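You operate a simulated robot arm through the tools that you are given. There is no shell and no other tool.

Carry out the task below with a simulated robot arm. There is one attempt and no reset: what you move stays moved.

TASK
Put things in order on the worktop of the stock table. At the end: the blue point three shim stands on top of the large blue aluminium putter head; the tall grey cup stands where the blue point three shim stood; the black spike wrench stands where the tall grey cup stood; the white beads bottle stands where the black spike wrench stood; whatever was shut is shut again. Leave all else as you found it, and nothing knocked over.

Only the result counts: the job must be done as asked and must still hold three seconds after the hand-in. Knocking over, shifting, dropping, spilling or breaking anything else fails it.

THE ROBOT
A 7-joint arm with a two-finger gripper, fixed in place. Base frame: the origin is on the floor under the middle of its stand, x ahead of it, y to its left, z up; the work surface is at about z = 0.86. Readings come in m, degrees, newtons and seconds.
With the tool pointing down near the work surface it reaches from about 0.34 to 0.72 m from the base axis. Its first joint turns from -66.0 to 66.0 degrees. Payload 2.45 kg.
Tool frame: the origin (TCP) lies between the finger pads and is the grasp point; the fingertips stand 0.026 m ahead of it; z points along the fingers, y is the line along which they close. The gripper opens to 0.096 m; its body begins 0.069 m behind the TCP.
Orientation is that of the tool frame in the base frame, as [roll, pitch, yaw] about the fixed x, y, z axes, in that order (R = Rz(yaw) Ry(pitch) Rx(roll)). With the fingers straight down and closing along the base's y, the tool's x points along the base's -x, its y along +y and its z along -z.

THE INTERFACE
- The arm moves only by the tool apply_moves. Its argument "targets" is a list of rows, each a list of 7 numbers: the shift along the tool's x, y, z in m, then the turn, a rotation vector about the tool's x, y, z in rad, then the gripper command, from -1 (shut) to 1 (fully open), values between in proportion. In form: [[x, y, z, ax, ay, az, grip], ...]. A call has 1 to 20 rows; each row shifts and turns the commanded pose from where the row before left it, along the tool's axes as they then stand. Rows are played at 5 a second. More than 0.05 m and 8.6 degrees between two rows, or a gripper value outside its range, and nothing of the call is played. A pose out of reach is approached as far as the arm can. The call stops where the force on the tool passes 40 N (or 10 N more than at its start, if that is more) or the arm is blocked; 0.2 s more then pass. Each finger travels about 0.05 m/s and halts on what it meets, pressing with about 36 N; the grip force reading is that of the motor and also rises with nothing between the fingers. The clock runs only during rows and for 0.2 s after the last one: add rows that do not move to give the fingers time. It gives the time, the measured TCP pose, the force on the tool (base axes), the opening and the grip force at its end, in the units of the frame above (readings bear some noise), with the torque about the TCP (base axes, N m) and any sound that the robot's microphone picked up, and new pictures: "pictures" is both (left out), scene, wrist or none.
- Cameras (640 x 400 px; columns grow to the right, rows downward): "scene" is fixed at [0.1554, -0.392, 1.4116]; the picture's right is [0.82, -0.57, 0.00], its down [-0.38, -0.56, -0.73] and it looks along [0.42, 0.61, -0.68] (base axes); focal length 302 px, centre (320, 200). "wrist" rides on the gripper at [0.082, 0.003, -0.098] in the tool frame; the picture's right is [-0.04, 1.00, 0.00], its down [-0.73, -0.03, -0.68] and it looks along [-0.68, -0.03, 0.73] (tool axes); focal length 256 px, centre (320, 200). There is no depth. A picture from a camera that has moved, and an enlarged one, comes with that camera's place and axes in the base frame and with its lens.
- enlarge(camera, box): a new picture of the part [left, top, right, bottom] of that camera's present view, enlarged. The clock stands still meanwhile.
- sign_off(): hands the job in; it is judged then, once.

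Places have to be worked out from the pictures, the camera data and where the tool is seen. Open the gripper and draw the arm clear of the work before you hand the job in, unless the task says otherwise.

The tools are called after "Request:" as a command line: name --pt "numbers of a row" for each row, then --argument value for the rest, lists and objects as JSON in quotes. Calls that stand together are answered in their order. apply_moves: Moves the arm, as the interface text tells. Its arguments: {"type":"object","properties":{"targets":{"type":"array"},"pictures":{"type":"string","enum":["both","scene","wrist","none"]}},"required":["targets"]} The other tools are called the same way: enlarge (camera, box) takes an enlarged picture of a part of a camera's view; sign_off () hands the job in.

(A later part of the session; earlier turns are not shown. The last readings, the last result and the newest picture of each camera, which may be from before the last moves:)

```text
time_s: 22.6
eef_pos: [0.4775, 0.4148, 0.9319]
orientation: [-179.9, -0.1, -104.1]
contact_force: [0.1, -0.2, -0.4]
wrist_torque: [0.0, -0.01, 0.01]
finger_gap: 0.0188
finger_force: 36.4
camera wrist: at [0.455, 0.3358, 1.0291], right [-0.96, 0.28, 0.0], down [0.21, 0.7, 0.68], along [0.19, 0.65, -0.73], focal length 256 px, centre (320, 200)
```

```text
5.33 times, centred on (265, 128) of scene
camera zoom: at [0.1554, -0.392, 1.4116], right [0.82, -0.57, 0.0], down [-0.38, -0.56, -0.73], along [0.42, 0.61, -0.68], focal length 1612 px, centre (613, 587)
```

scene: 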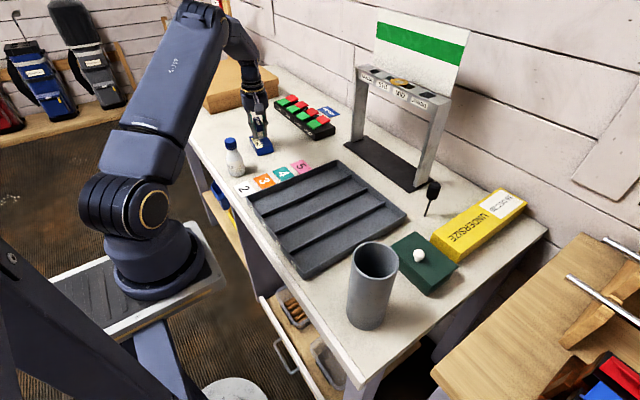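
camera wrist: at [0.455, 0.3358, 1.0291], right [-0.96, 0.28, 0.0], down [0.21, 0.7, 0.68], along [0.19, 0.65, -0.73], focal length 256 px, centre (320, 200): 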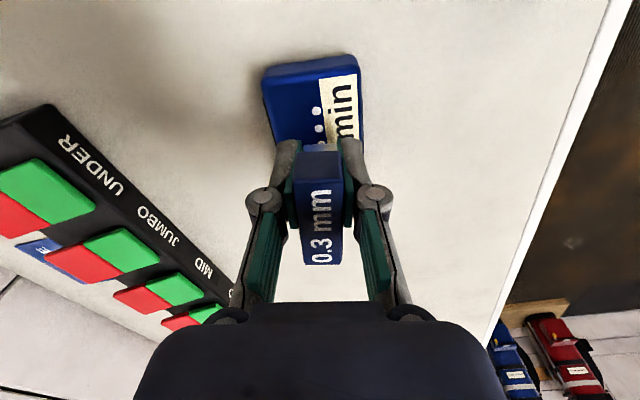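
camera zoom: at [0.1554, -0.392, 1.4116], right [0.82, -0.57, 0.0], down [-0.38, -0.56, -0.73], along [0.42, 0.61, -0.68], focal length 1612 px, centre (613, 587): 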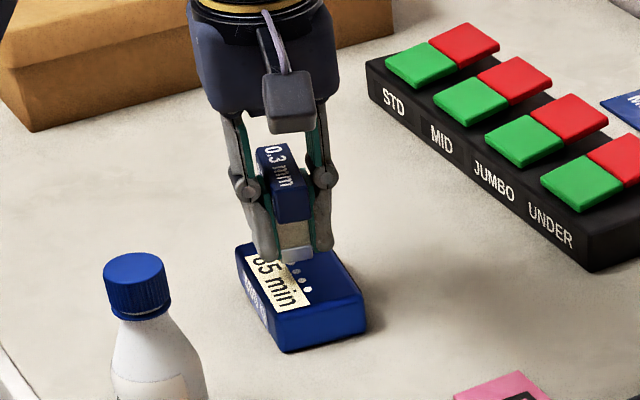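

No contact yet at 0.932. I step down by 2 mm at a time and watch the force.

Request:
apply_moves --pt "0 0 0.002 0 0 0 -1" --pt "0 0 0.002 0 0 0 -1" --pt "0 0 0.002 0 0 0 -1" --pt "0 0 0 0 0 0 -1" --pictures "none"

```text
time_s: 23.6
eef_pos: [0.4797, 0.4132, 0.9272]
orientation: [-179.9, 0.1, -104.2]
contact_force: [-0.2, -0.1, -0.4]
wrist_torque: [-0.02, -0.02, -0.01]
finger_gap: 0.0193
finger_force: 35.9
```

Still free at 0.927; I keep stepping down.

Request:
apply_moves --pt "0 0 0.0015 0 0 0 -1" --pt "0 0 0.0015 0 0 0 -1" --pt "0 0 0 0 0 0 -1" --pictures "none"

Request:
apply_moves --pt "0 0 0.001 0 0 0 -1" --pt "0 0 0.001 0 0 0 -1" --pt "0 0 0 0 0 0 -1" --pictures "none"

Request:
apply_moves --pt "0 0 0.001 0 0 0 -1" --pt "0 0 0 0 0 0 -1" --pictures "scene"

Request:
enlarge --camera "scene" --box '[235, 100, 295, 160]'

```text
time_s: 24.4
eef_pos: [0.4788, 0.4147, 0.9244]
orientation: [-180.0, 0.0, -104.2]
contact_force: [0.1, 0.2, -1.1]
wrist_torque: [-0.01, 0.03, -0.01]
finger_gap: 0.0187
finger_force: 35.8
```

```text
time_s: 25.2
eef_pos: [0.479, 0.4151, 0.9222]
orientation: [180.0, 0.0, -104.2]
contact_force: [-0.4, -1.3, 3.8]
wrist_torque: [0.0, 0.03, 0.01]
finger_gap: 0.019
finger_force: 35.7
```

```text
time_s: 25.8
eef_pos: [0.4786, 0.4145, 0.922]
orientation: [180.0, 0.1, -104.2]
contact_force: [-1.1, -3.3, 13.4]
wrist_torque: [-0.09, 0.05, 0.01]
finger_gap: 0.0187
finger_force: 36.0
```

scene: 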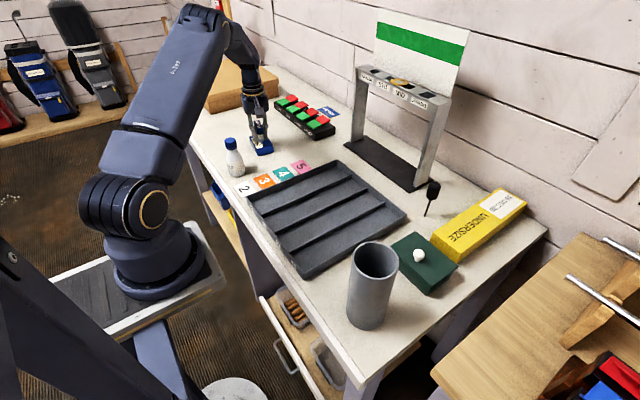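

```text
6.67 times, centred on (265, 130) of scene
camera zoom: at [0.1552, -0.3922, 1.4115], right [0.82, -0.57, 0.0], down [-0.38, -0.56, -0.73], along [0.42, 0.61, -0.68], focal length 2015 px, centre (687, 667)
```

zoom: 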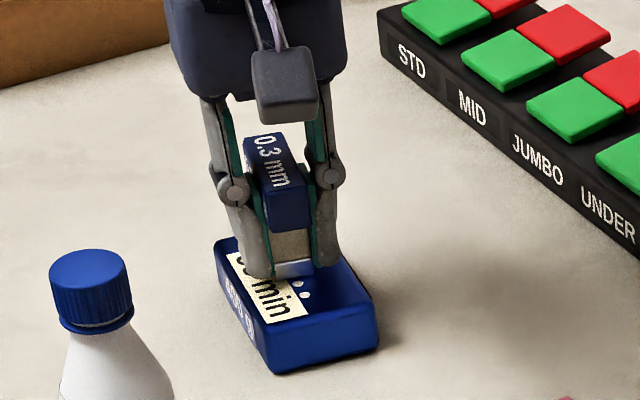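

Contact at z ≈ 0.922 (13 N). I ease up 1 mm and open the fingers gently, then check before rising.

Request:
apply_moves --pt "0 0 -0.001 0 0 0 -1" --pt "0 0 0 0 0 0 -0.62" --pt "0 0 0 0 0 0 -0.57" --pt "0 0 0 0 0 0 -0.5" --pt "0 0 0 0 0 0 -0.4" --pt "0 0 0 0 0 0 -0.25" --pt "0 0 0 0 0 0 -0.1" --pt "0 0 0 0 0 0 -0.1"

Request:
enlarge --camera "scene" --box '[235, 100, 295, 160]'

Request:
enlarge --camera "wrist" --box '[200, 50, 440, 280]'

```text
time_s: 27.6
eef_pos: [0.4782, 0.415, 0.9218]
orientation: [180.0, -0.1, -104.2]
contact_force: [0.4, -0.3, 0.0]
wrist_torque: [-0.03, 0.01, 0.0]
finger_gap: 0.0434
finger_force: 0.1
camera wrist: at [0.4551, 0.3364, 1.0183], right [-0.96, 0.28, 0.0], down [0.21, 0.7, 0.68], along [0.19, 0.65, -0.73], focal length 256 px, centre (320, 200)
```

scene: 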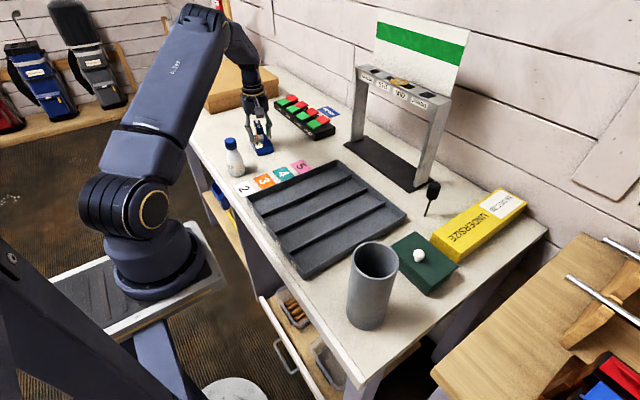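
wrist: 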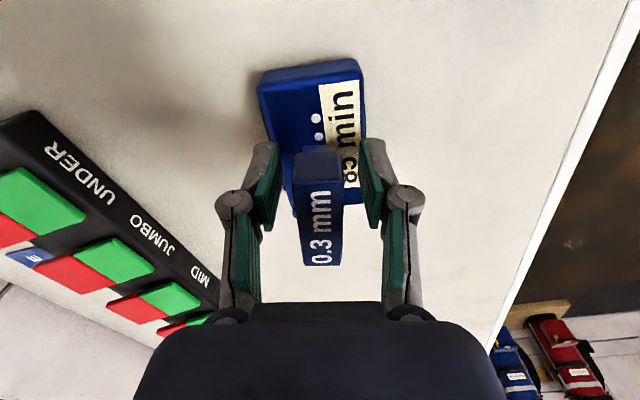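

```text
6.67 times, centred on (265, 130) of scene
camera zoom: at [0.1554, -0.392, 1.4116], right [0.82, -0.57, 0.0], down [-0.38, -0.56, -0.73], along [0.42, 0.61, -0.68], focal length 2015 px, centre (687, 667)
```

zoom: 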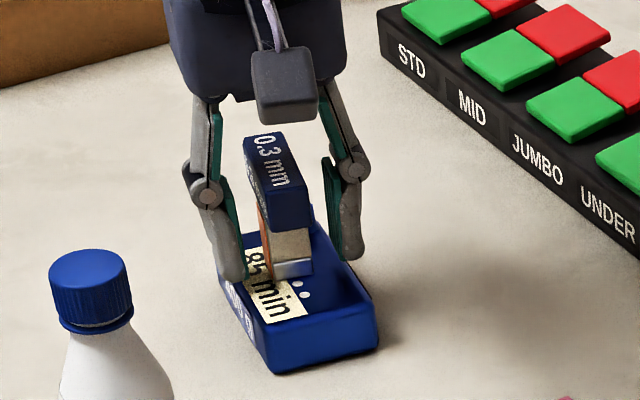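

```text
1.74 times, centred on (320, 165) of wrist
camera zoom: at [0.4551, 0.3364, 1.0183], right [-0.96, 0.28, 0.0], down [0.21, 0.7, 0.68], along [0.19, 0.65, -0.73], focal length 445 px, centre (320, 261)
```

zoom: 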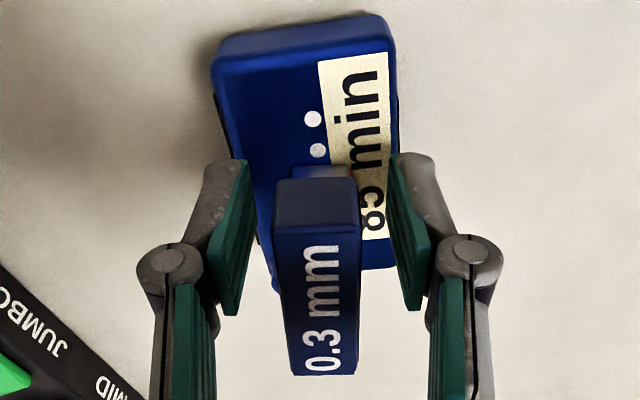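

The shim stands upright on the head. I rise straight up to clear it and look again.

Request:
apply_moves --pt "0 0 -0.01 0 0 0 -0.1" --pt "0 0 -0.02 0 0 0 -0.1" --pt "0 0 -0.03 0 0 0 -0.1" --pt "0 0 -0.04 0 0 0 -0.1" --pt "0 0 -0.04 0 0 0 0.2" --pt "0 0 0 0 0 0 0.5"

Request:
enlarge --camera "scene" --box '[235, 110, 295, 160]'

Request:
enlarge --camera "wrist" --box '[250, 20, 390, 150]'

```text
time_s: 29.0
eef_pos: [0.4807, 0.4149, 1.0622]
orientation: [180.0, 0.0, -104.2]
contact_force: [0.9, 0.3, -1.0]
wrist_torque: [0.0, 0.01, -0.04]
finger_gap: 0.072
finger_force: 0.1
camera wrist: at [0.4563, 0.3364, 1.1592], right [-0.96, 0.28, 0.0], down [0.21, 0.7, 0.68], along [0.19, 0.65, -0.73], focal length 256 px, centre (320, 200)
```

scene: 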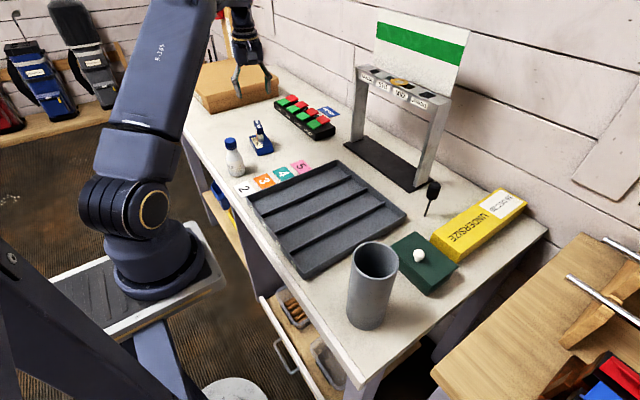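
wrist: 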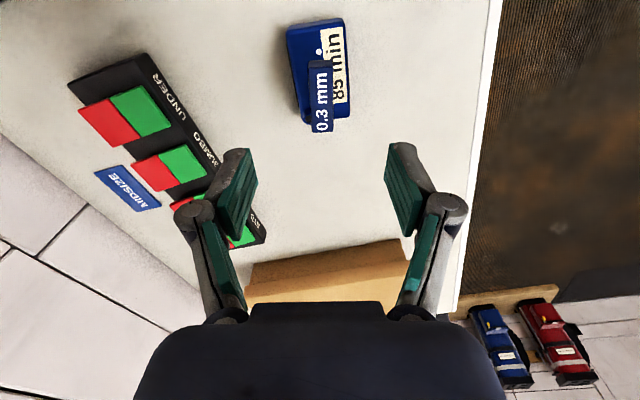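

```text
8.00 times, centred on (265, 135) of scene
camera zoom: at [0.1554, -0.392, 1.4115], right [0.82, -0.57, 0.0], down [-0.38, -0.56, -0.73], along [0.42, 0.61, -0.68], focal length 2418 px, centre (760, 720)
```

zoom: 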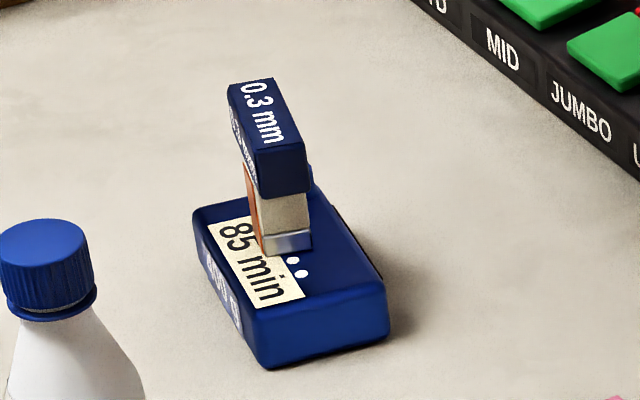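

```text
3.08 times, centred on (320, 85) of wrist
camera zoom: at [0.4563, 0.3364, 1.1592], right [-0.96, 0.28, 0.0], down [0.21, 0.7, 0.68], along [0.19, 0.65, -0.73], focal length 788 px, centre (320, 554)
```

zoom: 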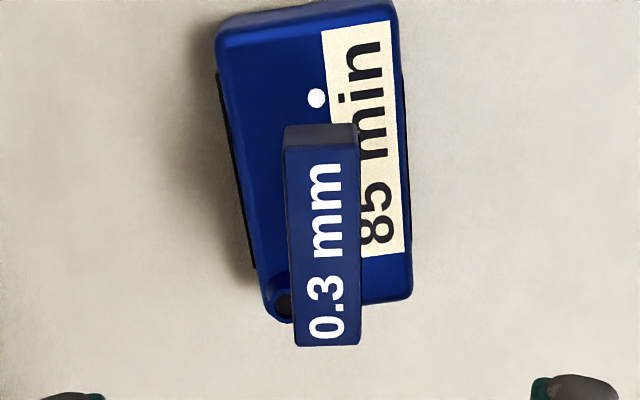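

The shim stands well on the head. I turn the gripper back to its normal heading while rising, then travel to the cup.

Request:
apply_moves --pt "0 0 -0.01 0 0 0.147 1" --pt "0 0 -0.01 0 0 0.147 1" --pt "0 0 -0.01 0 0 0.147 1" --pt "0 0 -0.01 0 0 0.147 1" --pt "0 0 -0.01 0 0 0.147 1" --pt "0 0 -0.01 0 0 0.147 1" --pt "0 0 -0.01 0 0 0.147 1" --pt "0 0 -0.01 0 0 0.147 1" --pt "0 0 -0.01 0 0 0.147 1" --pt "0 0 0 0 0 0 1" --pictures "none"

Request:
apply_moves --pt "0.006 -0.04 0 0 0 0 1" --pt "0.006 -0.04 0 0 0 0 1" --pt "0.006 -0.04 0 0 0 0 1" --pt "0.006 -0.04 0 0 0 0 1" --pt "0.006 -0.04 0 0 0 0 1" --pt "0.006 -0.04 0 0 0 0 1" --pt "0.006 -0.04 0 0 0 0 1" --pt "0.006 -0.04 0 0 0 0 1" --pt "0.006 -0.04 0 0 0 0 1" --pt "0.006 -0.04 0 0 0 0 1" --pt "0.006 -0.04 0 0 0 0 1" --pt "0.006 -0.04 0 0 0 0 1" --pt "0.006 -0.04 0 0 0 0 1" --pt "0.006 -0.04 0 0 0 0 1" --pt "0.006 -0.04 0 0 0 0 1" --pt "0.006 -0.037 0 0 0 0 1" --pt "0 0 0 0 0 0 1"

```text
time_s: 31.2
eef_pos: [0.4794, 0.4146, 1.1526]
orientation: [180.0, 0.0, 179.9]
contact_force: [0.4, -0.2, 0.1]
wrist_torque: [0.02, 0.01, 0.04]
finger_gap: 0.0963
finger_force: 0.0
```

```text
time_s: 34.8
eef_pos: [0.3825, -0.2215, 1.1535]
orientation: [180.0, 0.0, -179.9]
contact_force: [0.1, 0.1, 0.1]
wrist_torque: [-0.01, -0.01, 0.02]
finger_gap: 0.0958
finger_force: 0.0
camera wrist: at [0.3005, -0.2192, 1.2492], right [0.04, 1.0, 0.0], down [0.73, -0.03, 0.68], along [0.68, -0.03, -0.73], focal length 256 px, centre (320, 200)
```

scene: 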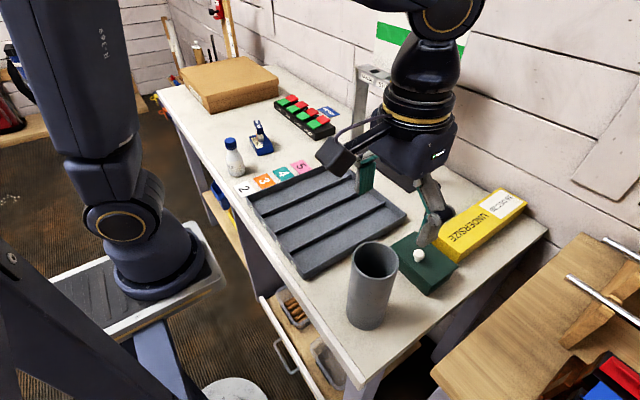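
wrist: 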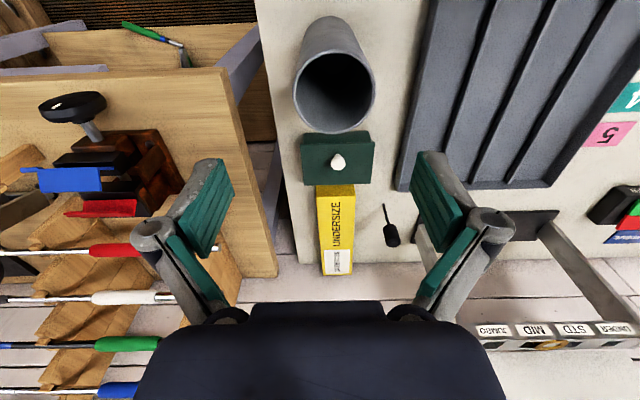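

Request:
enlarge --camera "scene" --box '[325, 225, 425, 345]'

Request:
enlarge --camera "wrist" --box '[270, 0, 400, 150]'

Request:
enlarge --camera "wrist" --box '[300, 120, 460, 280]'

```text
3.33 times, centred on (375, 285) of scene
camera zoom: at [0.1554, -0.392, 1.4115], right [0.82, -0.57, 0.0], down [-0.38, -0.56, -0.73], along [0.42, 0.61, -0.68], focal length 1008 px, centre (137, -83)
```

zoom: 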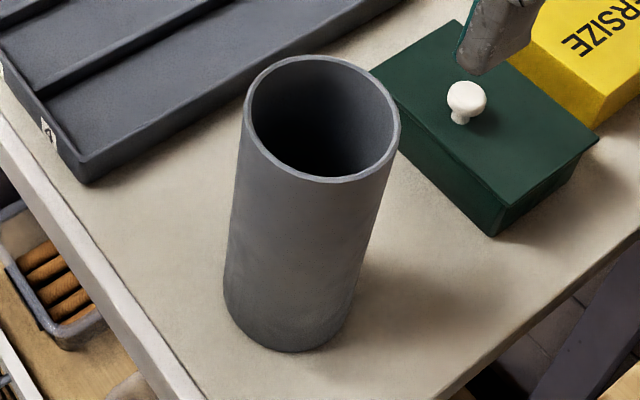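

```text
2.67 times, centred on (335, 75) of wrist
camera zoom: at [0.3005, -0.2192, 1.2492], right [0.04, 1.0, 0.0], down [0.73, -0.03, 0.68], along [0.68, -0.03, -0.73], focal length 683 px, centre (280, 533)
```

zoom: 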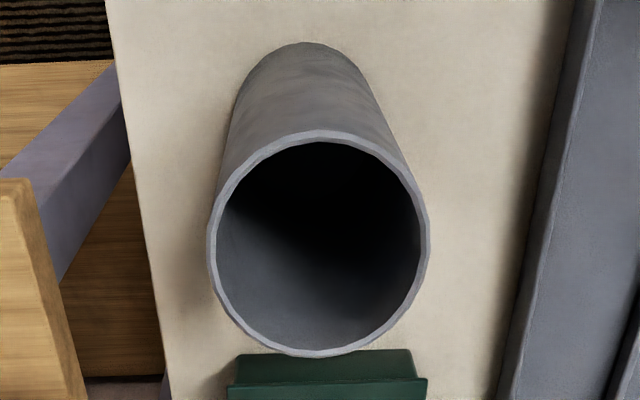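

```text
2.50 times, centred on (380, 200) of wrist
camera zoom: at [0.3005, -0.2192, 1.2492], right [0.04, 1.0, 0.0], down [0.73, -0.03, 0.68], along [0.68, -0.03, -0.73], focal length 640 px, centre (170, 200)
```

zoom: 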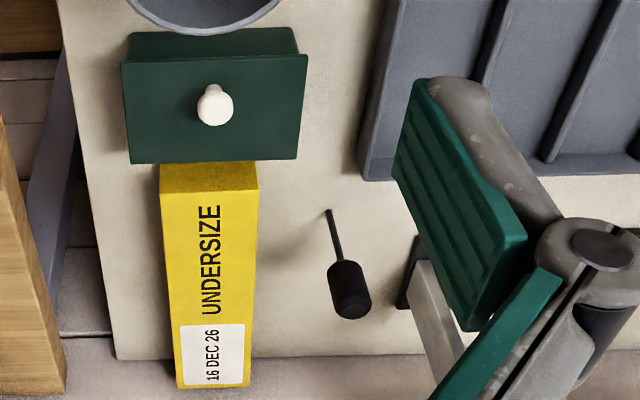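

The cup's axis is at about (0.3835, -0.2115), diameter ≈ 72 mm, rim at z ≈ 1.023. I centre on it, lower to just above the rim and check the fit.

Request:
apply_moves --pt "-0.001 0.01 0.01 0 0 0 1" --pt "0 0 0.04 0 0 0 1" --pt "0 0 0.04 0 0 0 1" --pt "0 0 0 0 0 0 1"

Request:
enlarge --camera "wrist" --box '[180, 60, 460, 260]'

Request:
enlarge --camera "scene" --box '[305, 145, 465, 345]'

```text
time_s: 35.8
eef_pos: [0.3844, -0.2137, 1.0618]
orientation: [179.9, 0.0, -180.0]
contact_force: [-0.2, -0.6, -0.3]
wrist_torque: [-0.01, -0.03, -0.02]
finger_gap: 0.096
finger_force: 0.0
camera wrist: at [0.3021, -0.2091, 1.1588], right [0.04, 1.0, 0.0], down [0.73, -0.03, 0.68], along [0.68, -0.03, -0.73], focal length 256 px, centre (320, 200)
```

scene: 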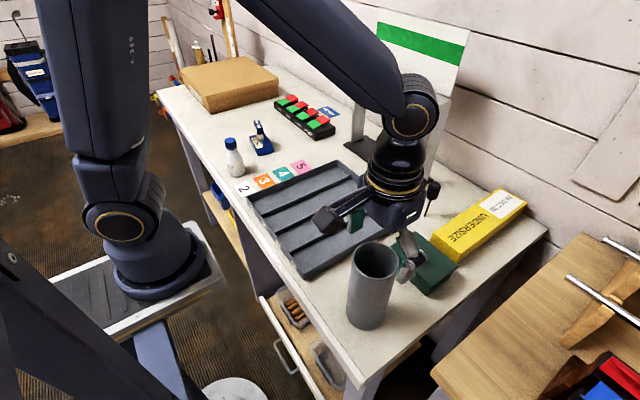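
wrist: 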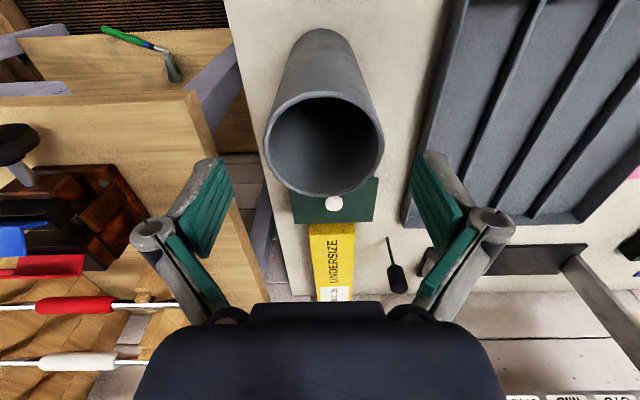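

```text
2.00 times, centred on (320, 160) of wrist
camera zoom: at [0.3021, -0.2091, 1.1588], right [0.04, 1.0, 0.0], down [0.73, -0.03, 0.68], along [0.68, -0.03, -0.73], focal length 512 px, centre (320, 280)
```

zoom: 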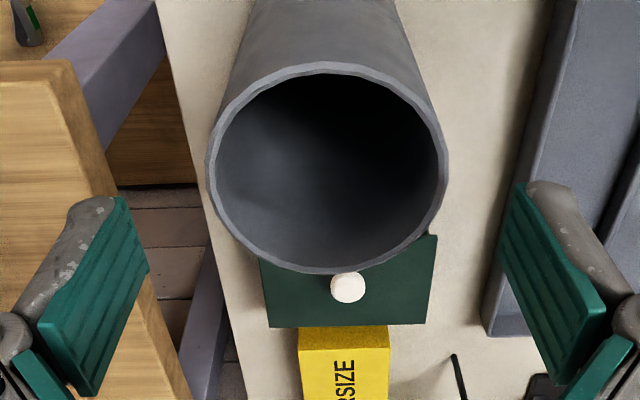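

```text
2.00 times, centred on (385, 245) of scene
camera zoom: at [0.1554, -0.392, 1.4115], right [0.82, -0.57, 0.0], down [-0.38, -0.56, -0.73], along [0.42, 0.61, -0.68], focal length 605 px, centre (190, 110)
```

zoom: 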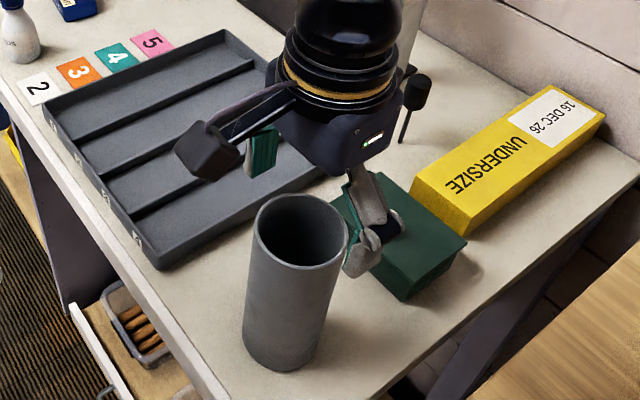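

The rim is nearly centred between the open fingers; I shift 2 mm to the left and lower to z ≈ 0.985, so that the pads overlap the top of the cup.

Request:
apply_moves --pt "0.001 0.0018 0.007 0 0 0 1" --pt "0 0 0.01 0 0 0 1" --pt "0 0 0.02 0 0 0 1" --pt "0 0 0.02 0 0 0 1" --pt "0 0 0.02 0 0 0 1" --pt "0 0 0 0 0 0 1"

Request:
enlarge --camera "wrist" --box '[180, 60, 460, 300]'

```text
time_s: 37.2
eef_pos: [0.3822, -0.2101, 0.9848]
orientation: [-180.0, -0.1, -180.0]
contact_force: [-0.4, -0.6, -0.2]
wrist_torque: [0.0, 0.0, 0.0]
finger_gap: 0.0958
finger_force: 0.1
camera wrist: at [0.2999, -0.207, 1.0815], right [0.04, 1.0, 0.0], down [0.73, -0.03, 0.68], along [0.68, -0.03, -0.73], focal length 256 px, centre (320, 200)
```

scene: 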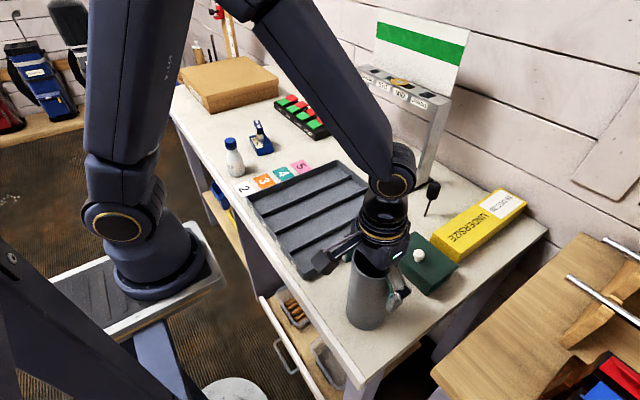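
wrist: 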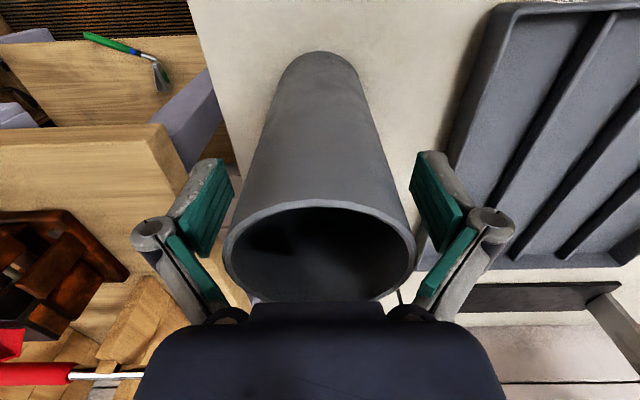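

```text
1.67 times, centred on (320, 180) of wrist
camera zoom: at [0.2999, -0.207, 1.0815], right [0.04, 1.0, 0.0], down [0.73, -0.03, 0.68], along [0.68, -0.03, -0.73], focal length 427 px, centre (320, 233)
```

zoom: 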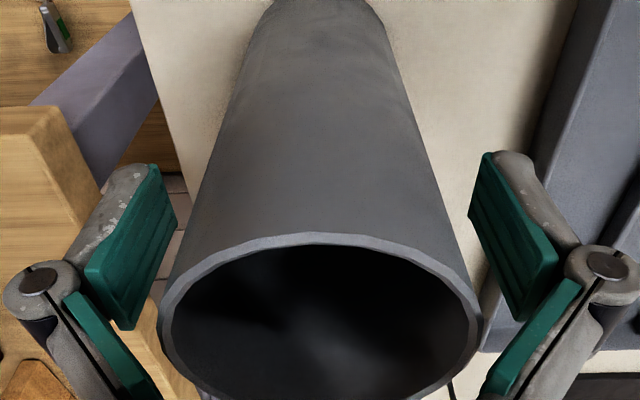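

The cup is centred between the pads. I close on it and lift by a centimetre slowly as a test.

Request:
apply_moves --pt "0 0 0 0 0 0 0.6" --pt "0 0 0 0 0 0 0.4" --pt "0 0 0 0 0 0 0.0" --pt "0 0 0 0 0 0 -0.5" --pt "0 0 0 0 0 0 -1" --pt "0 0 0 0 0 0 -1" --pt "0 0 0 0 0 0 -1" --pictures "wrist"

Request:
apply_moves --pt "0 0 -0.002 0 0 0 -1" --pt "0 0 -0.002 0 0 0 -1" --pt "0 0 -0.003 0 0 0 -1" --pt "0 0 -0.003 0 0 0 -1" --pt "0 0 0 0 0 0 -1"

```text
time_s: 38.8
eef_pos: [0.3817, -0.2104, 0.9855]
orientation: [-179.9, 0.1, -179.9]
contact_force: [-2.0, 1.0, 31.9]
wrist_torque: [0.02, 0.01, 0.02]
finger_gap: 0.0765
finger_force: 35.7
camera wrist: at [0.3, -0.2071, 1.0825], right [0.04, 1.0, 0.0], down [0.73, -0.03, 0.68], along [0.68, -0.03, -0.73], focal length 256 px, centre (320, 200)
```

wrist: 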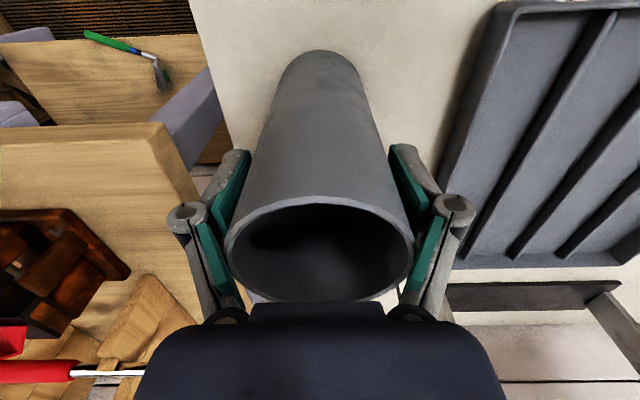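

```text
time_s: 40.0
eef_pos: [0.3821, -0.2107, 0.9947]
orientation: [-180.0, 0.0, 180.0]
contact_force: [0.1, 0.3, -1.4]
wrist_torque: [0.0, 0.01, 0.04]
finger_gap: 0.0716
finger_force: 36.3
camera wrist: at [0.3004, -0.207, 1.0916], right [0.04, 1.0, 0.0], down [0.73, -0.03, 0.68], along [0.68, -0.03, -0.73], focal length 256 px, centre (320, 200)
```

scene: 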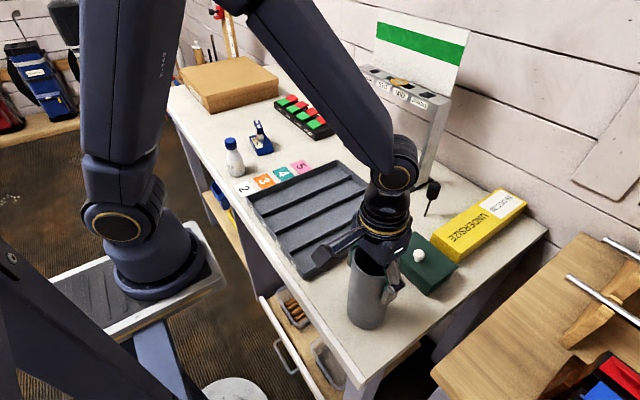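
wrist: 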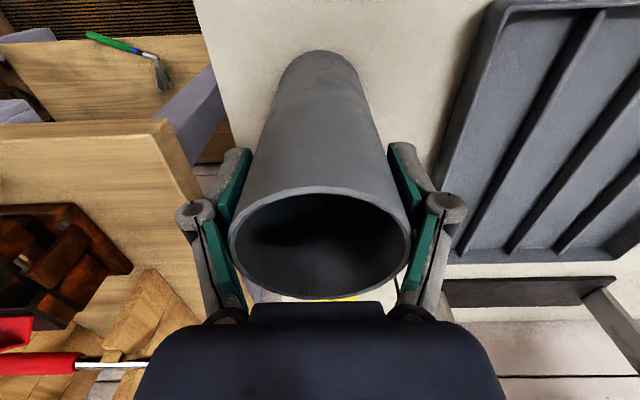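

Request:
enlarge --camera "scene" --box '[310, 215, 440, 345]'

Request:
enlarge --camera "wrist" --box '[160, 40, 480, 320]'

```text
3.08 times, centred on (375, 280) of scene
camera zoom: at [0.1554, -0.392, 1.4115], right [0.82, -0.57, 0.0], down [-0.38, -0.56, -0.73], along [0.42, 0.61, -0.68], focal length 930 px, centre (151, -46)
```

zoom: 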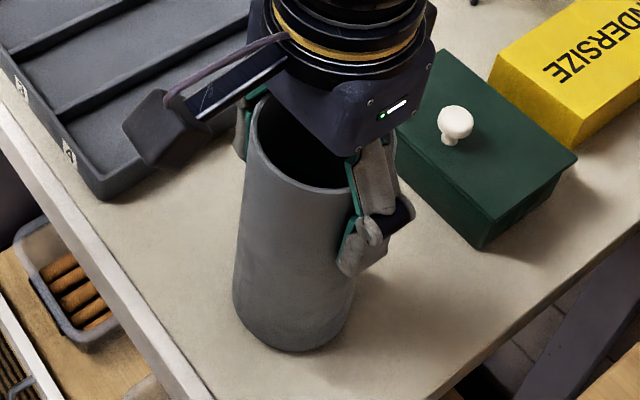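

```text
1.43 times, centred on (320, 180) of wrist
camera zoom: at [0.3004, -0.207, 1.0916], right [0.04, 1.0, 0.0], down [0.73, -0.03, 0.68], along [0.68, -0.03, -0.73], focal length 366 px, centre (320, 229)
```

zoom: 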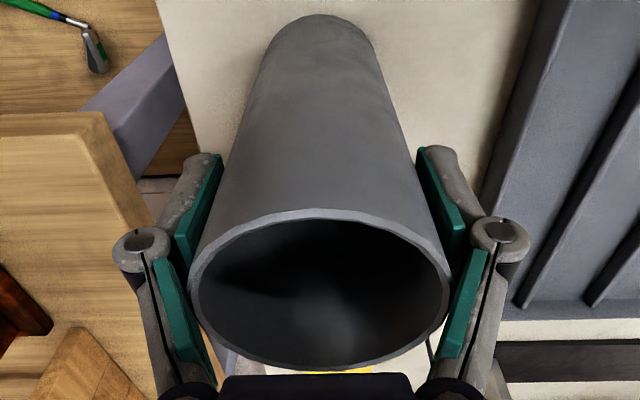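

The cup's rim was touching the inner finger links (they pressed it down while closing), so this grasp is too deep. I set it back down, open, rise about 1.4 cm and grip again higher.

Request:
apply_moves --pt "0 0 0.003 0 0 0 -1" --pt "0 0 0 0 0 0 0.5" --pt "0 0 0 0 0 0 0.7" --pt "0 0 0 0 0 0 1" --pt "0 0 0 0 0 0 1" --pt "0 0 -0.007 0 0 0 1" --pt "0 0 -0.007 0 0 0 1" --pt "0 0 0 0 0 0 1" --pictures "wrist"

Request:
enlarge --camera "wrist" --box '[160, 40, 480, 320]'

```text
time_s: 41.8
eef_pos: [0.3818, -0.2097, 1.0065]
orientation: [179.9, 0.0, 179.9]
contact_force: [0.2, 0.7, 0.1]
wrist_torque: [-0.01, -0.02, 0.03]
finger_gap: 0.096
finger_force: 0.2
camera wrist: at [0.3009, -0.2073, 1.1029], right [0.04, 1.0, 0.0], down [0.73, -0.03, 0.68], along [0.68, -0.03, -0.73], focal length 256 px, centre (320, 200)
```

wrist: 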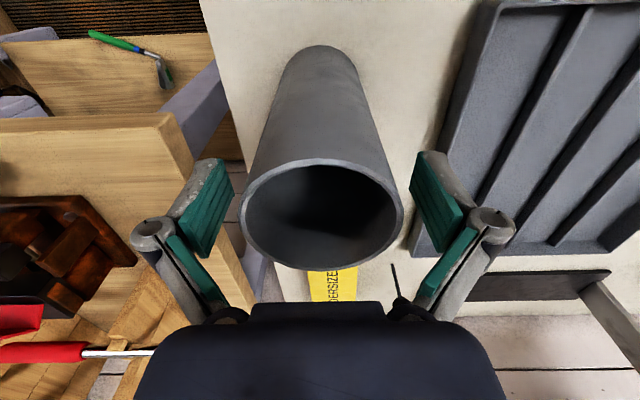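

```text
1.43 times, centred on (320, 180) of wrist
camera zoom: at [0.3009, -0.2073, 1.1029], right [0.04, 1.0, 0.0], down [0.73, -0.03, 0.68], along [0.68, -0.03, -0.73], focal length 366 px, centre (320, 229)
```

zoom: 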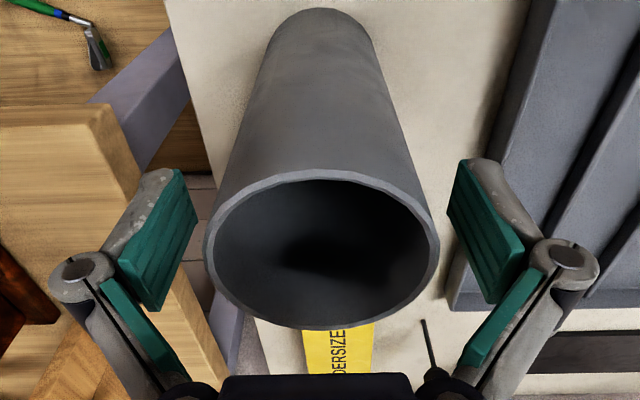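

The cup stands unmoved; its rim is now about 1.6 cm above the TCP. I close again and lift slowly.

Request:
apply_moves --pt "0 0 0 0 0 0 0.6" --pt "0 0 0 0 0 0 0.3" --pt "0 0 0 0 0 0 -0.3" --pt "0 0 0 0 0 0 -1" --pt "0 0 0 0 0 0 -1" --pt "0 0 0 0 0 0 -1" --pictures "wrist"

Request:
apply_moves --pt "0 0 -0.002 0 0 0 -1" --pt "0 0 -0.002 0 0 0 -1" --pt "0 0 -0.003 0 0 0 -1" --pt "0 0 -0.003 0 0 0 -1" --pt "0 0 -0.005 0 0 0 -1" --pt "0 0 0 0 0 0 -1"

Request:
enlarge --camera "scene" --box '[310, 215, 440, 345]'

```text
time_s: 43.2
eef_pos: [0.3829, -0.2108, 1.0061]
orientation: [180.0, -0.1, 180.0]
contact_force: [-0.4, 0.5, 6.9]
wrist_torque: [0.17, 0.05, -0.01]
finger_gap: 0.071
finger_force: 35.6
camera wrist: at [0.3009, -0.2073, 1.1029], right [0.04, 1.0, 0.0], down [0.73, -0.03, 0.68], along [0.68, -0.03, -0.73], focal length 256 px, centre (320, 200)
```

wrist: 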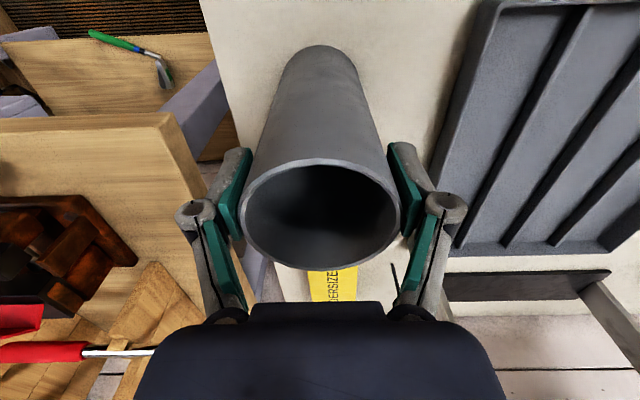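

```text
time_s: 44.6
eef_pos: [0.381, -0.2105, 1.0215]
orientation: [-180.0, 0.0, -180.0]
contact_force: [0.2, -0.5, -0.3]
wrist_torque: [0.0, 0.01, -0.01]
finger_gap: 0.0711
finger_force: 36.4
camera wrist: at [0.3006, -0.2074, 1.1175], right [0.04, 1.0, 0.0], down [0.73, -0.03, 0.68], along [0.68, -0.03, -0.73], focal length 256 px, centre (320, 200)
```

scene: 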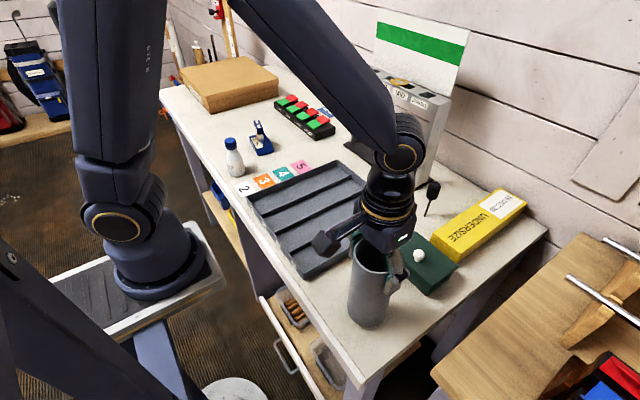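
wrist: 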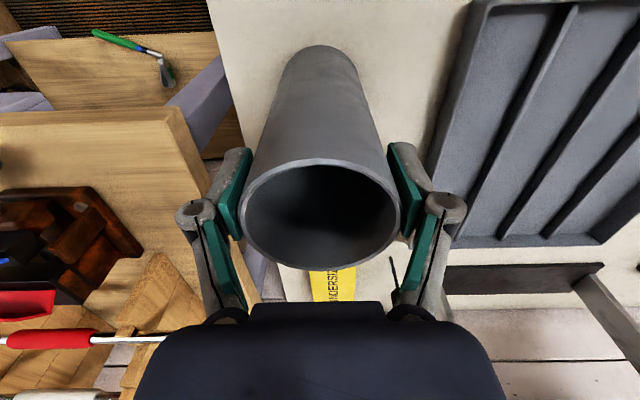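

```text
3.08 times, centred on (375, 280) of scene
camera zoom: at [0.1554, -0.392, 1.4115], right [0.82, -0.57, 0.0], down [-0.38, -0.56, -0.73], along [0.42, 0.61, -0.68], focal length 930 px, centre (151, -46)
```

zoom: 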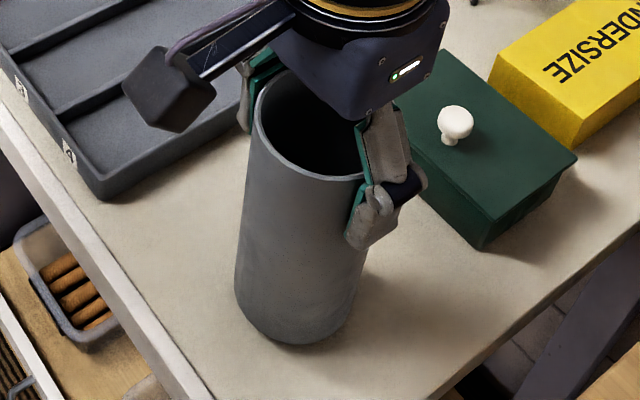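

The cup is held firmly (the rim keeps its place in the wrist view). I raise it to z ≈ 1.09 so its base clears everything on the table.

Request:
apply_moves --pt "0 0 -0.006 0 0 0 -1" --pt "0 0 -0.01 0 0 0 -1" --pt "0 0 -0.012 0 0 0 -1" --pt "0 0 -0.014 0 0 0 -1" --pt "0 0 -0.014 0 0 0 -1" --pt "0 0 -0.01 0 0 0 -1" --pt "0 0 -0.004 0 0 0 -1" --pt "0 0 0 0 0 0 -1"

```text
time_s: 46.4
eef_pos: [0.3838, -0.2101, 1.0909]
orientation: [-180.0, 0.0, 180.0]
contact_force: [-0.1, -0.5, -1.0]
wrist_torque: [-0.02, 0.01, 0.02]
finger_gap: 0.0709
finger_force: 36.2
camera wrist: at [0.3008, -0.2077, 1.1877], right [0.04, 1.0, 0.0], down [0.73, -0.03, 0.68], along [0.68, -0.03, -0.73], focal length 256 px, centre (320, 200)
```

scene: 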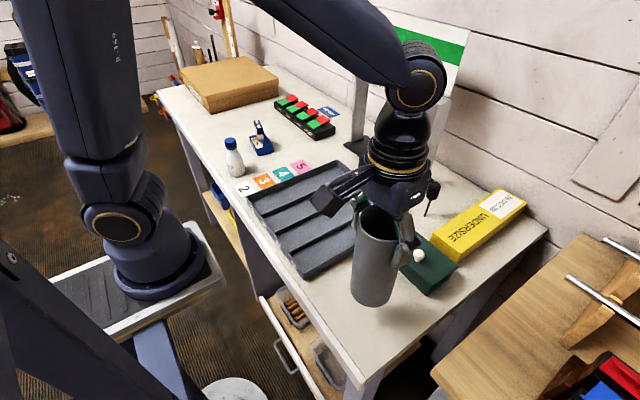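
wrist: 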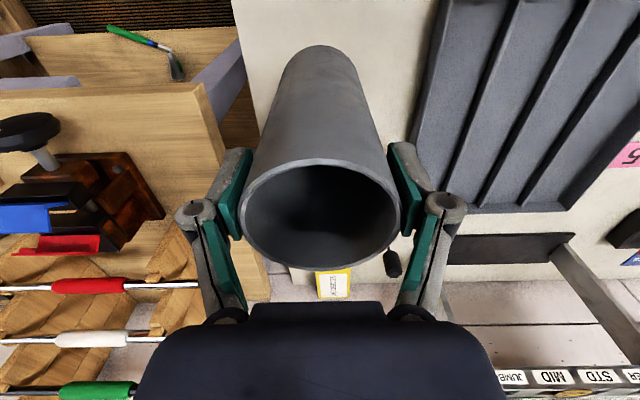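

The cup is clear of the table. I carry it over the tray towards the shim's old spot at (0.638, 0.278), accelerating gently.

Request:
apply_moves --pt "-0.004 0.008 0 0 0 0 -1" --pt "-0.008 0.016 0 0 0 0 -1" --pt "-0.0128 0.0244 0 0 0 0 -1" --pt "-0.0128 0.0244 0 0 0 0 -1" --pt "-0.0128 0.0244 0 0 0 0 -1" --pt "-0.0128 0.0244 0 0 0 0 -1" --pt "-0.0128 0.0244 0 0 0 0 -1" --pt "-0.0128 0.0244 0 0 0 0 -1" --pt "-0.0128 0.0244 0 0 0 0 -1" --pt "-0.0128 0.0244 0 0 0 0 -1" --pt "-0.0128 0.0244 0 0 0 0 -1" --pt "-0.0128 0.0244 0 0 0 0 -1" --pt "-0.0128 0.0244 0 0 0 0 -1" --pt "-0.0128 0.0244 0 0 0 0 -1" --pt "-0.0128 0.0244 0 0 0 0 -1" --pt "-0.0128 0.0244 0 0 0 0 -1" --pt "-0.0128 0.0244 0 0 0 0 -1" --pt "-0.0128 0.0244 0 0 0 0 -1" --pt "-0.008 0.016 0 0 0 0 -1" --pt "0 0 0 0 0 0 -1"

Request:
enlarge --camera "scene" --box '[260, 60, 400, 200]'

```text
time_s: 50.6
eef_pos: [0.6077, 0.2197, 1.0914]
orientation: [-180.0, 0.0, 179.9]
contact_force: [0.2, -0.7, -0.6]
wrist_torque: [-0.03, 0.02, -0.02]
finger_gap: 0.0709
finger_force: 35.3
camera wrist: at [0.5254, 0.2236, 1.1871], right [0.04, 1.0, 0.0], down [0.73, -0.03, 0.68], along [0.68, -0.03, -0.73], focal length 256 px, centre (320, 200)
```

scene: 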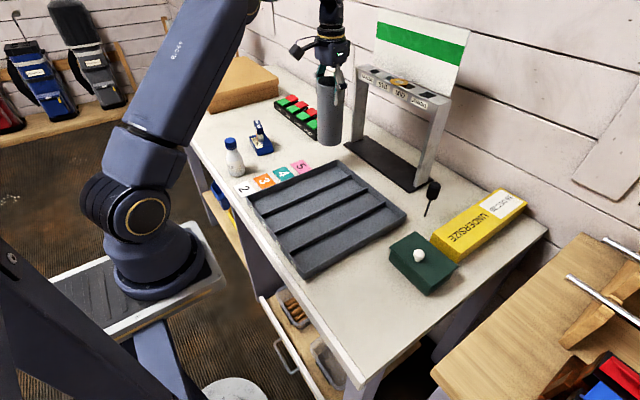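
wrist: 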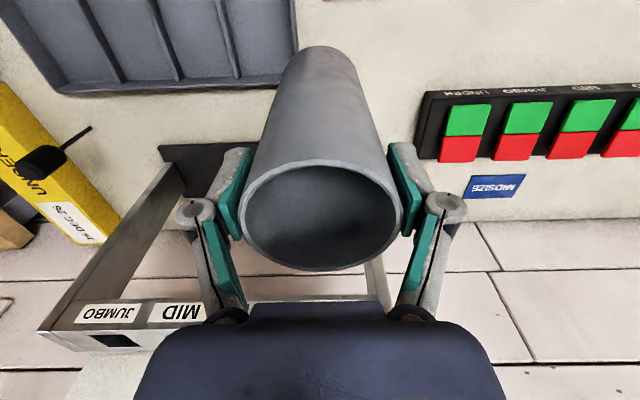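

```text
2.86 times, centred on (330, 130) of scene
camera zoom: at [0.1555, -0.392, 1.4116], right [0.82, -0.57, 0.0], down [-0.38, -0.56, -0.73], along [0.42, 0.61, -0.68], focal length 864 px, centre (291, 400)
```

zoom: 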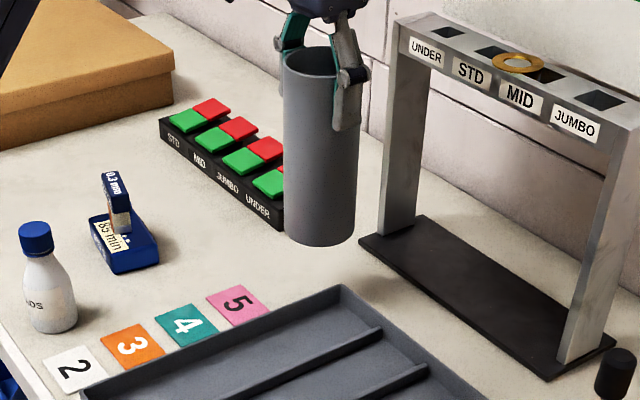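

The grip is steady. I move the last bit to the target spot and lower to just above the table.

Request:
apply_moves --pt "-0.0104 0.0194 0 0 0 0 -1" --pt "-0.0104 0.0193 0 0 0 0 -1" --pt "-0.0104 0.0193 0 0 0 0 -1" --pt "0 0 0 0 0 0 -1" --pt "0 0 0.012 0 0 0 -1" --pt "0 0 0.015 0 0 0 -1" --pt "0 0 0.015 0 0 0 -1" --pt "0 0 0.015 0 0 0 -1" --pt "0 0 0.012 0 0 0 -1" --pt "0 0 0 0 0 0 -1"

Request:
enlarge --camera "scene" --box '[260, 60, 400, 200]'

```text
time_s: 52.8
eef_pos: [0.6385, 0.2786, 1.0222]
orientation: [180.0, 0.0, 180.0]
contact_force: [-0.1, 0.7, -1.3]
wrist_torque: [0.02, 0.02, -0.01]
finger_gap: 0.0711
finger_force: 36.2
camera wrist: at [0.5566, 0.2811, 1.1181], right [0.04, 1.0, 0.0], down [0.73, -0.03, 0.68], along [0.68, -0.03, -0.73], focal length 256 px, centre (320, 200)
```

scene: 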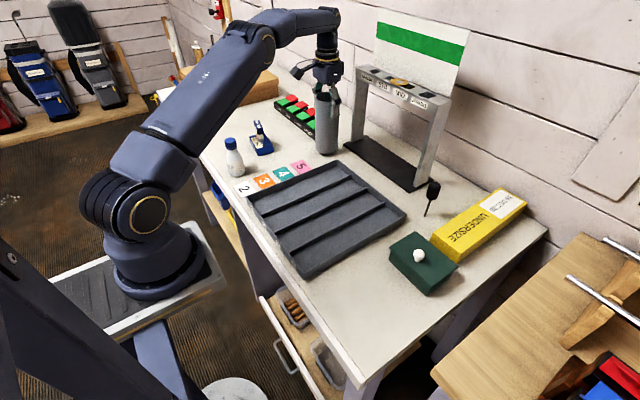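
wrist: 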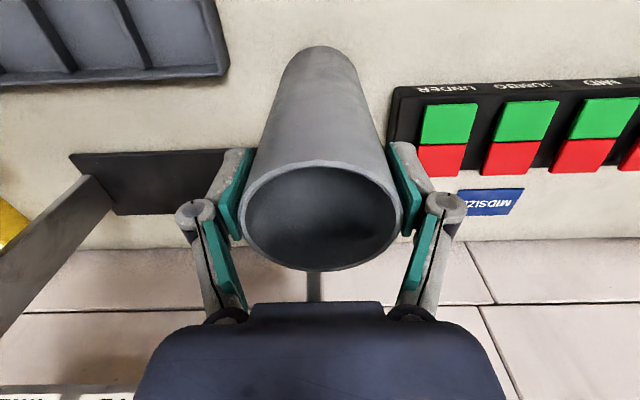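

```text
2.86 times, centred on (330, 130) of scene
camera zoom: at [0.1554, -0.392, 1.4116], right [0.82, -0.57, 0.0], down [-0.38, -0.56, -0.73], along [0.42, 0.61, -0.68], focal length 864 px, centre (291, 400)
```

zoom: 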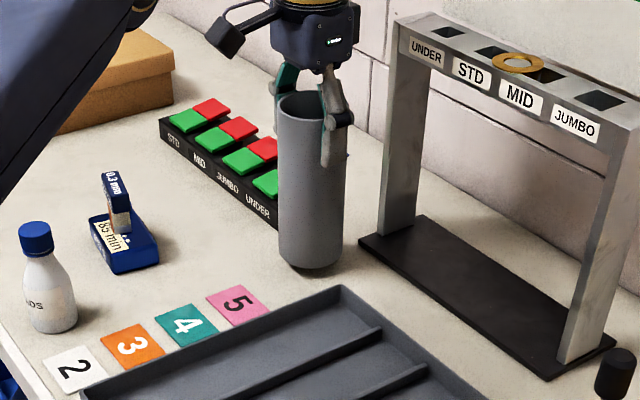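

The cup hangs about 1.6 cm above the table at the right place. I lower it slowly to contact.

Request:
apply_moves --pt "0 0 0.004 0 0 0 -1" --pt "0 0 0.004 0 0 0 -1" --pt "0 0 0.004 0 0 0 -1" --pt "0 0 0 0 0 0 -1" --pictures "none"

Request:
apply_moves --pt "0 0 0.0015 0 0 0 -1" --pt "0 0 0.0015 0 0 0 -1" --pt "0 0 0 0 0 0 -1" --pictures "none"

Request:
apply_moves --pt "0 0 0.001 0 0 0 -1" --pt "0 0 0 0 0 0 -1" --pictures "none"

```text
time_s: 53.8
eef_pos: [0.638, 0.2783, 1.0101]
orientation: [-180.0, 0.0, 180.0]
contact_force: [-0.1, 0.4, -0.8]
wrist_torque: [0.01, -0.01, 0.02]
finger_gap: 0.0715
finger_force: 35.7
```

```text
time_s: 54.6
eef_pos: [0.639, 0.2776, 1.007]
orientation: [179.9, -0.1, 180.0]
contact_force: [-0.4, -0.3, -0.5]
wrist_torque: [-0.04, -0.01, 0.02]
finger_gap: 0.0711
finger_force: 36.1
```

```text
time_s: 55.2
eef_pos: [0.6391, 0.2775, 1.0068]
orientation: [-179.9, -0.1, 180.0]
contact_force: [-1.1, -1.0, 1.5]
wrist_torque: [0.02, 0.0, 0.0]
finger_gap: 0.0709
finger_force: 36.2
```

Contact begins at z ≈ 1.0065. One last half millimetre, then I release slowly.

Request:
apply_moves --pt "0 0 0.0006 0 0 0 -1" --pt "0 0 0 0 0 0 0.45" --pt "0 0 0 0 0 0 0.5" --pt "0 0 0 0 0 0 0.6" --pt "0 0 0 0 0 0 0.75" --pt "0 0 0 0 0 0 1" --pt "0 0 0 0 0 0 1" --pt "0 0 0 0 0 0 1"

Request:
enlarge --camera "scene" --box '[260, 60, 400, 200]'

```text
time_s: 57.0
eef_pos: [0.6382, 0.2777, 1.0051]
orientation: [180.0, 0.0, 180.0]
contact_force: [0.5, -0.4, -0.4]
wrist_torque: [-0.03, -0.01, 0.03]
finger_gap: 0.0958
finger_force: 0.0
camera wrist: at [0.5566, 0.2808, 1.1019], right [0.04, 1.0, 0.0], down [0.73, -0.03, 0.68], along [0.68, -0.03, -0.73], focal length 256 px, centre (320, 200)
```

scene: 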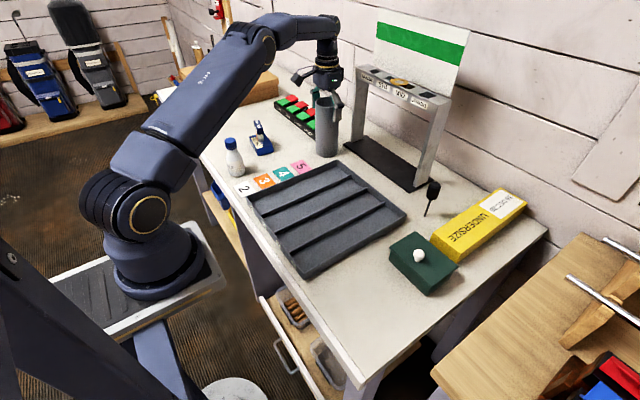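
wrist: 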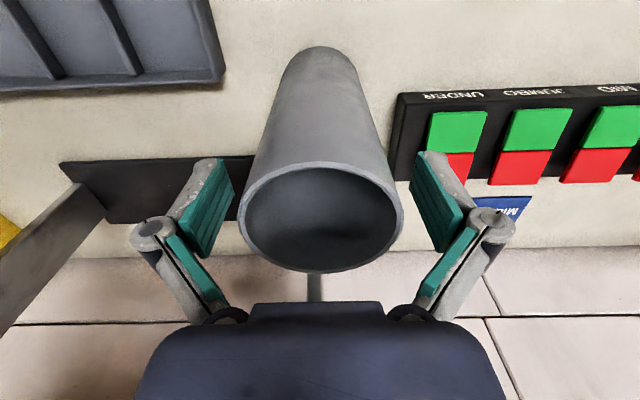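

```text
2.86 times, centred on (330, 130) of scene
camera zoom: at [0.1554, -0.392, 1.4116], right [0.82, -0.57, 0.0], down [-0.38, -0.56, -0.73], along [0.42, 0.61, -0.68], focal length 864 px, centre (291, 400)
```

zoom: 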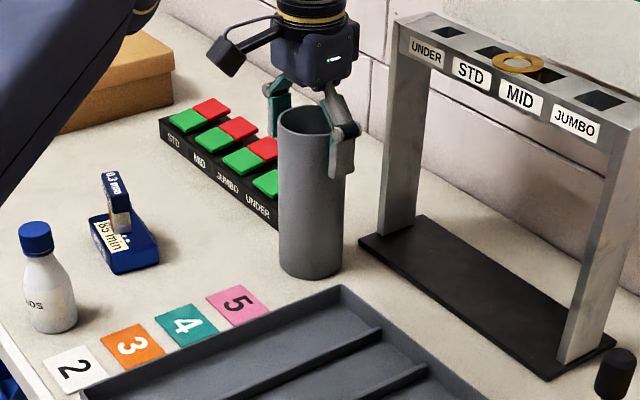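

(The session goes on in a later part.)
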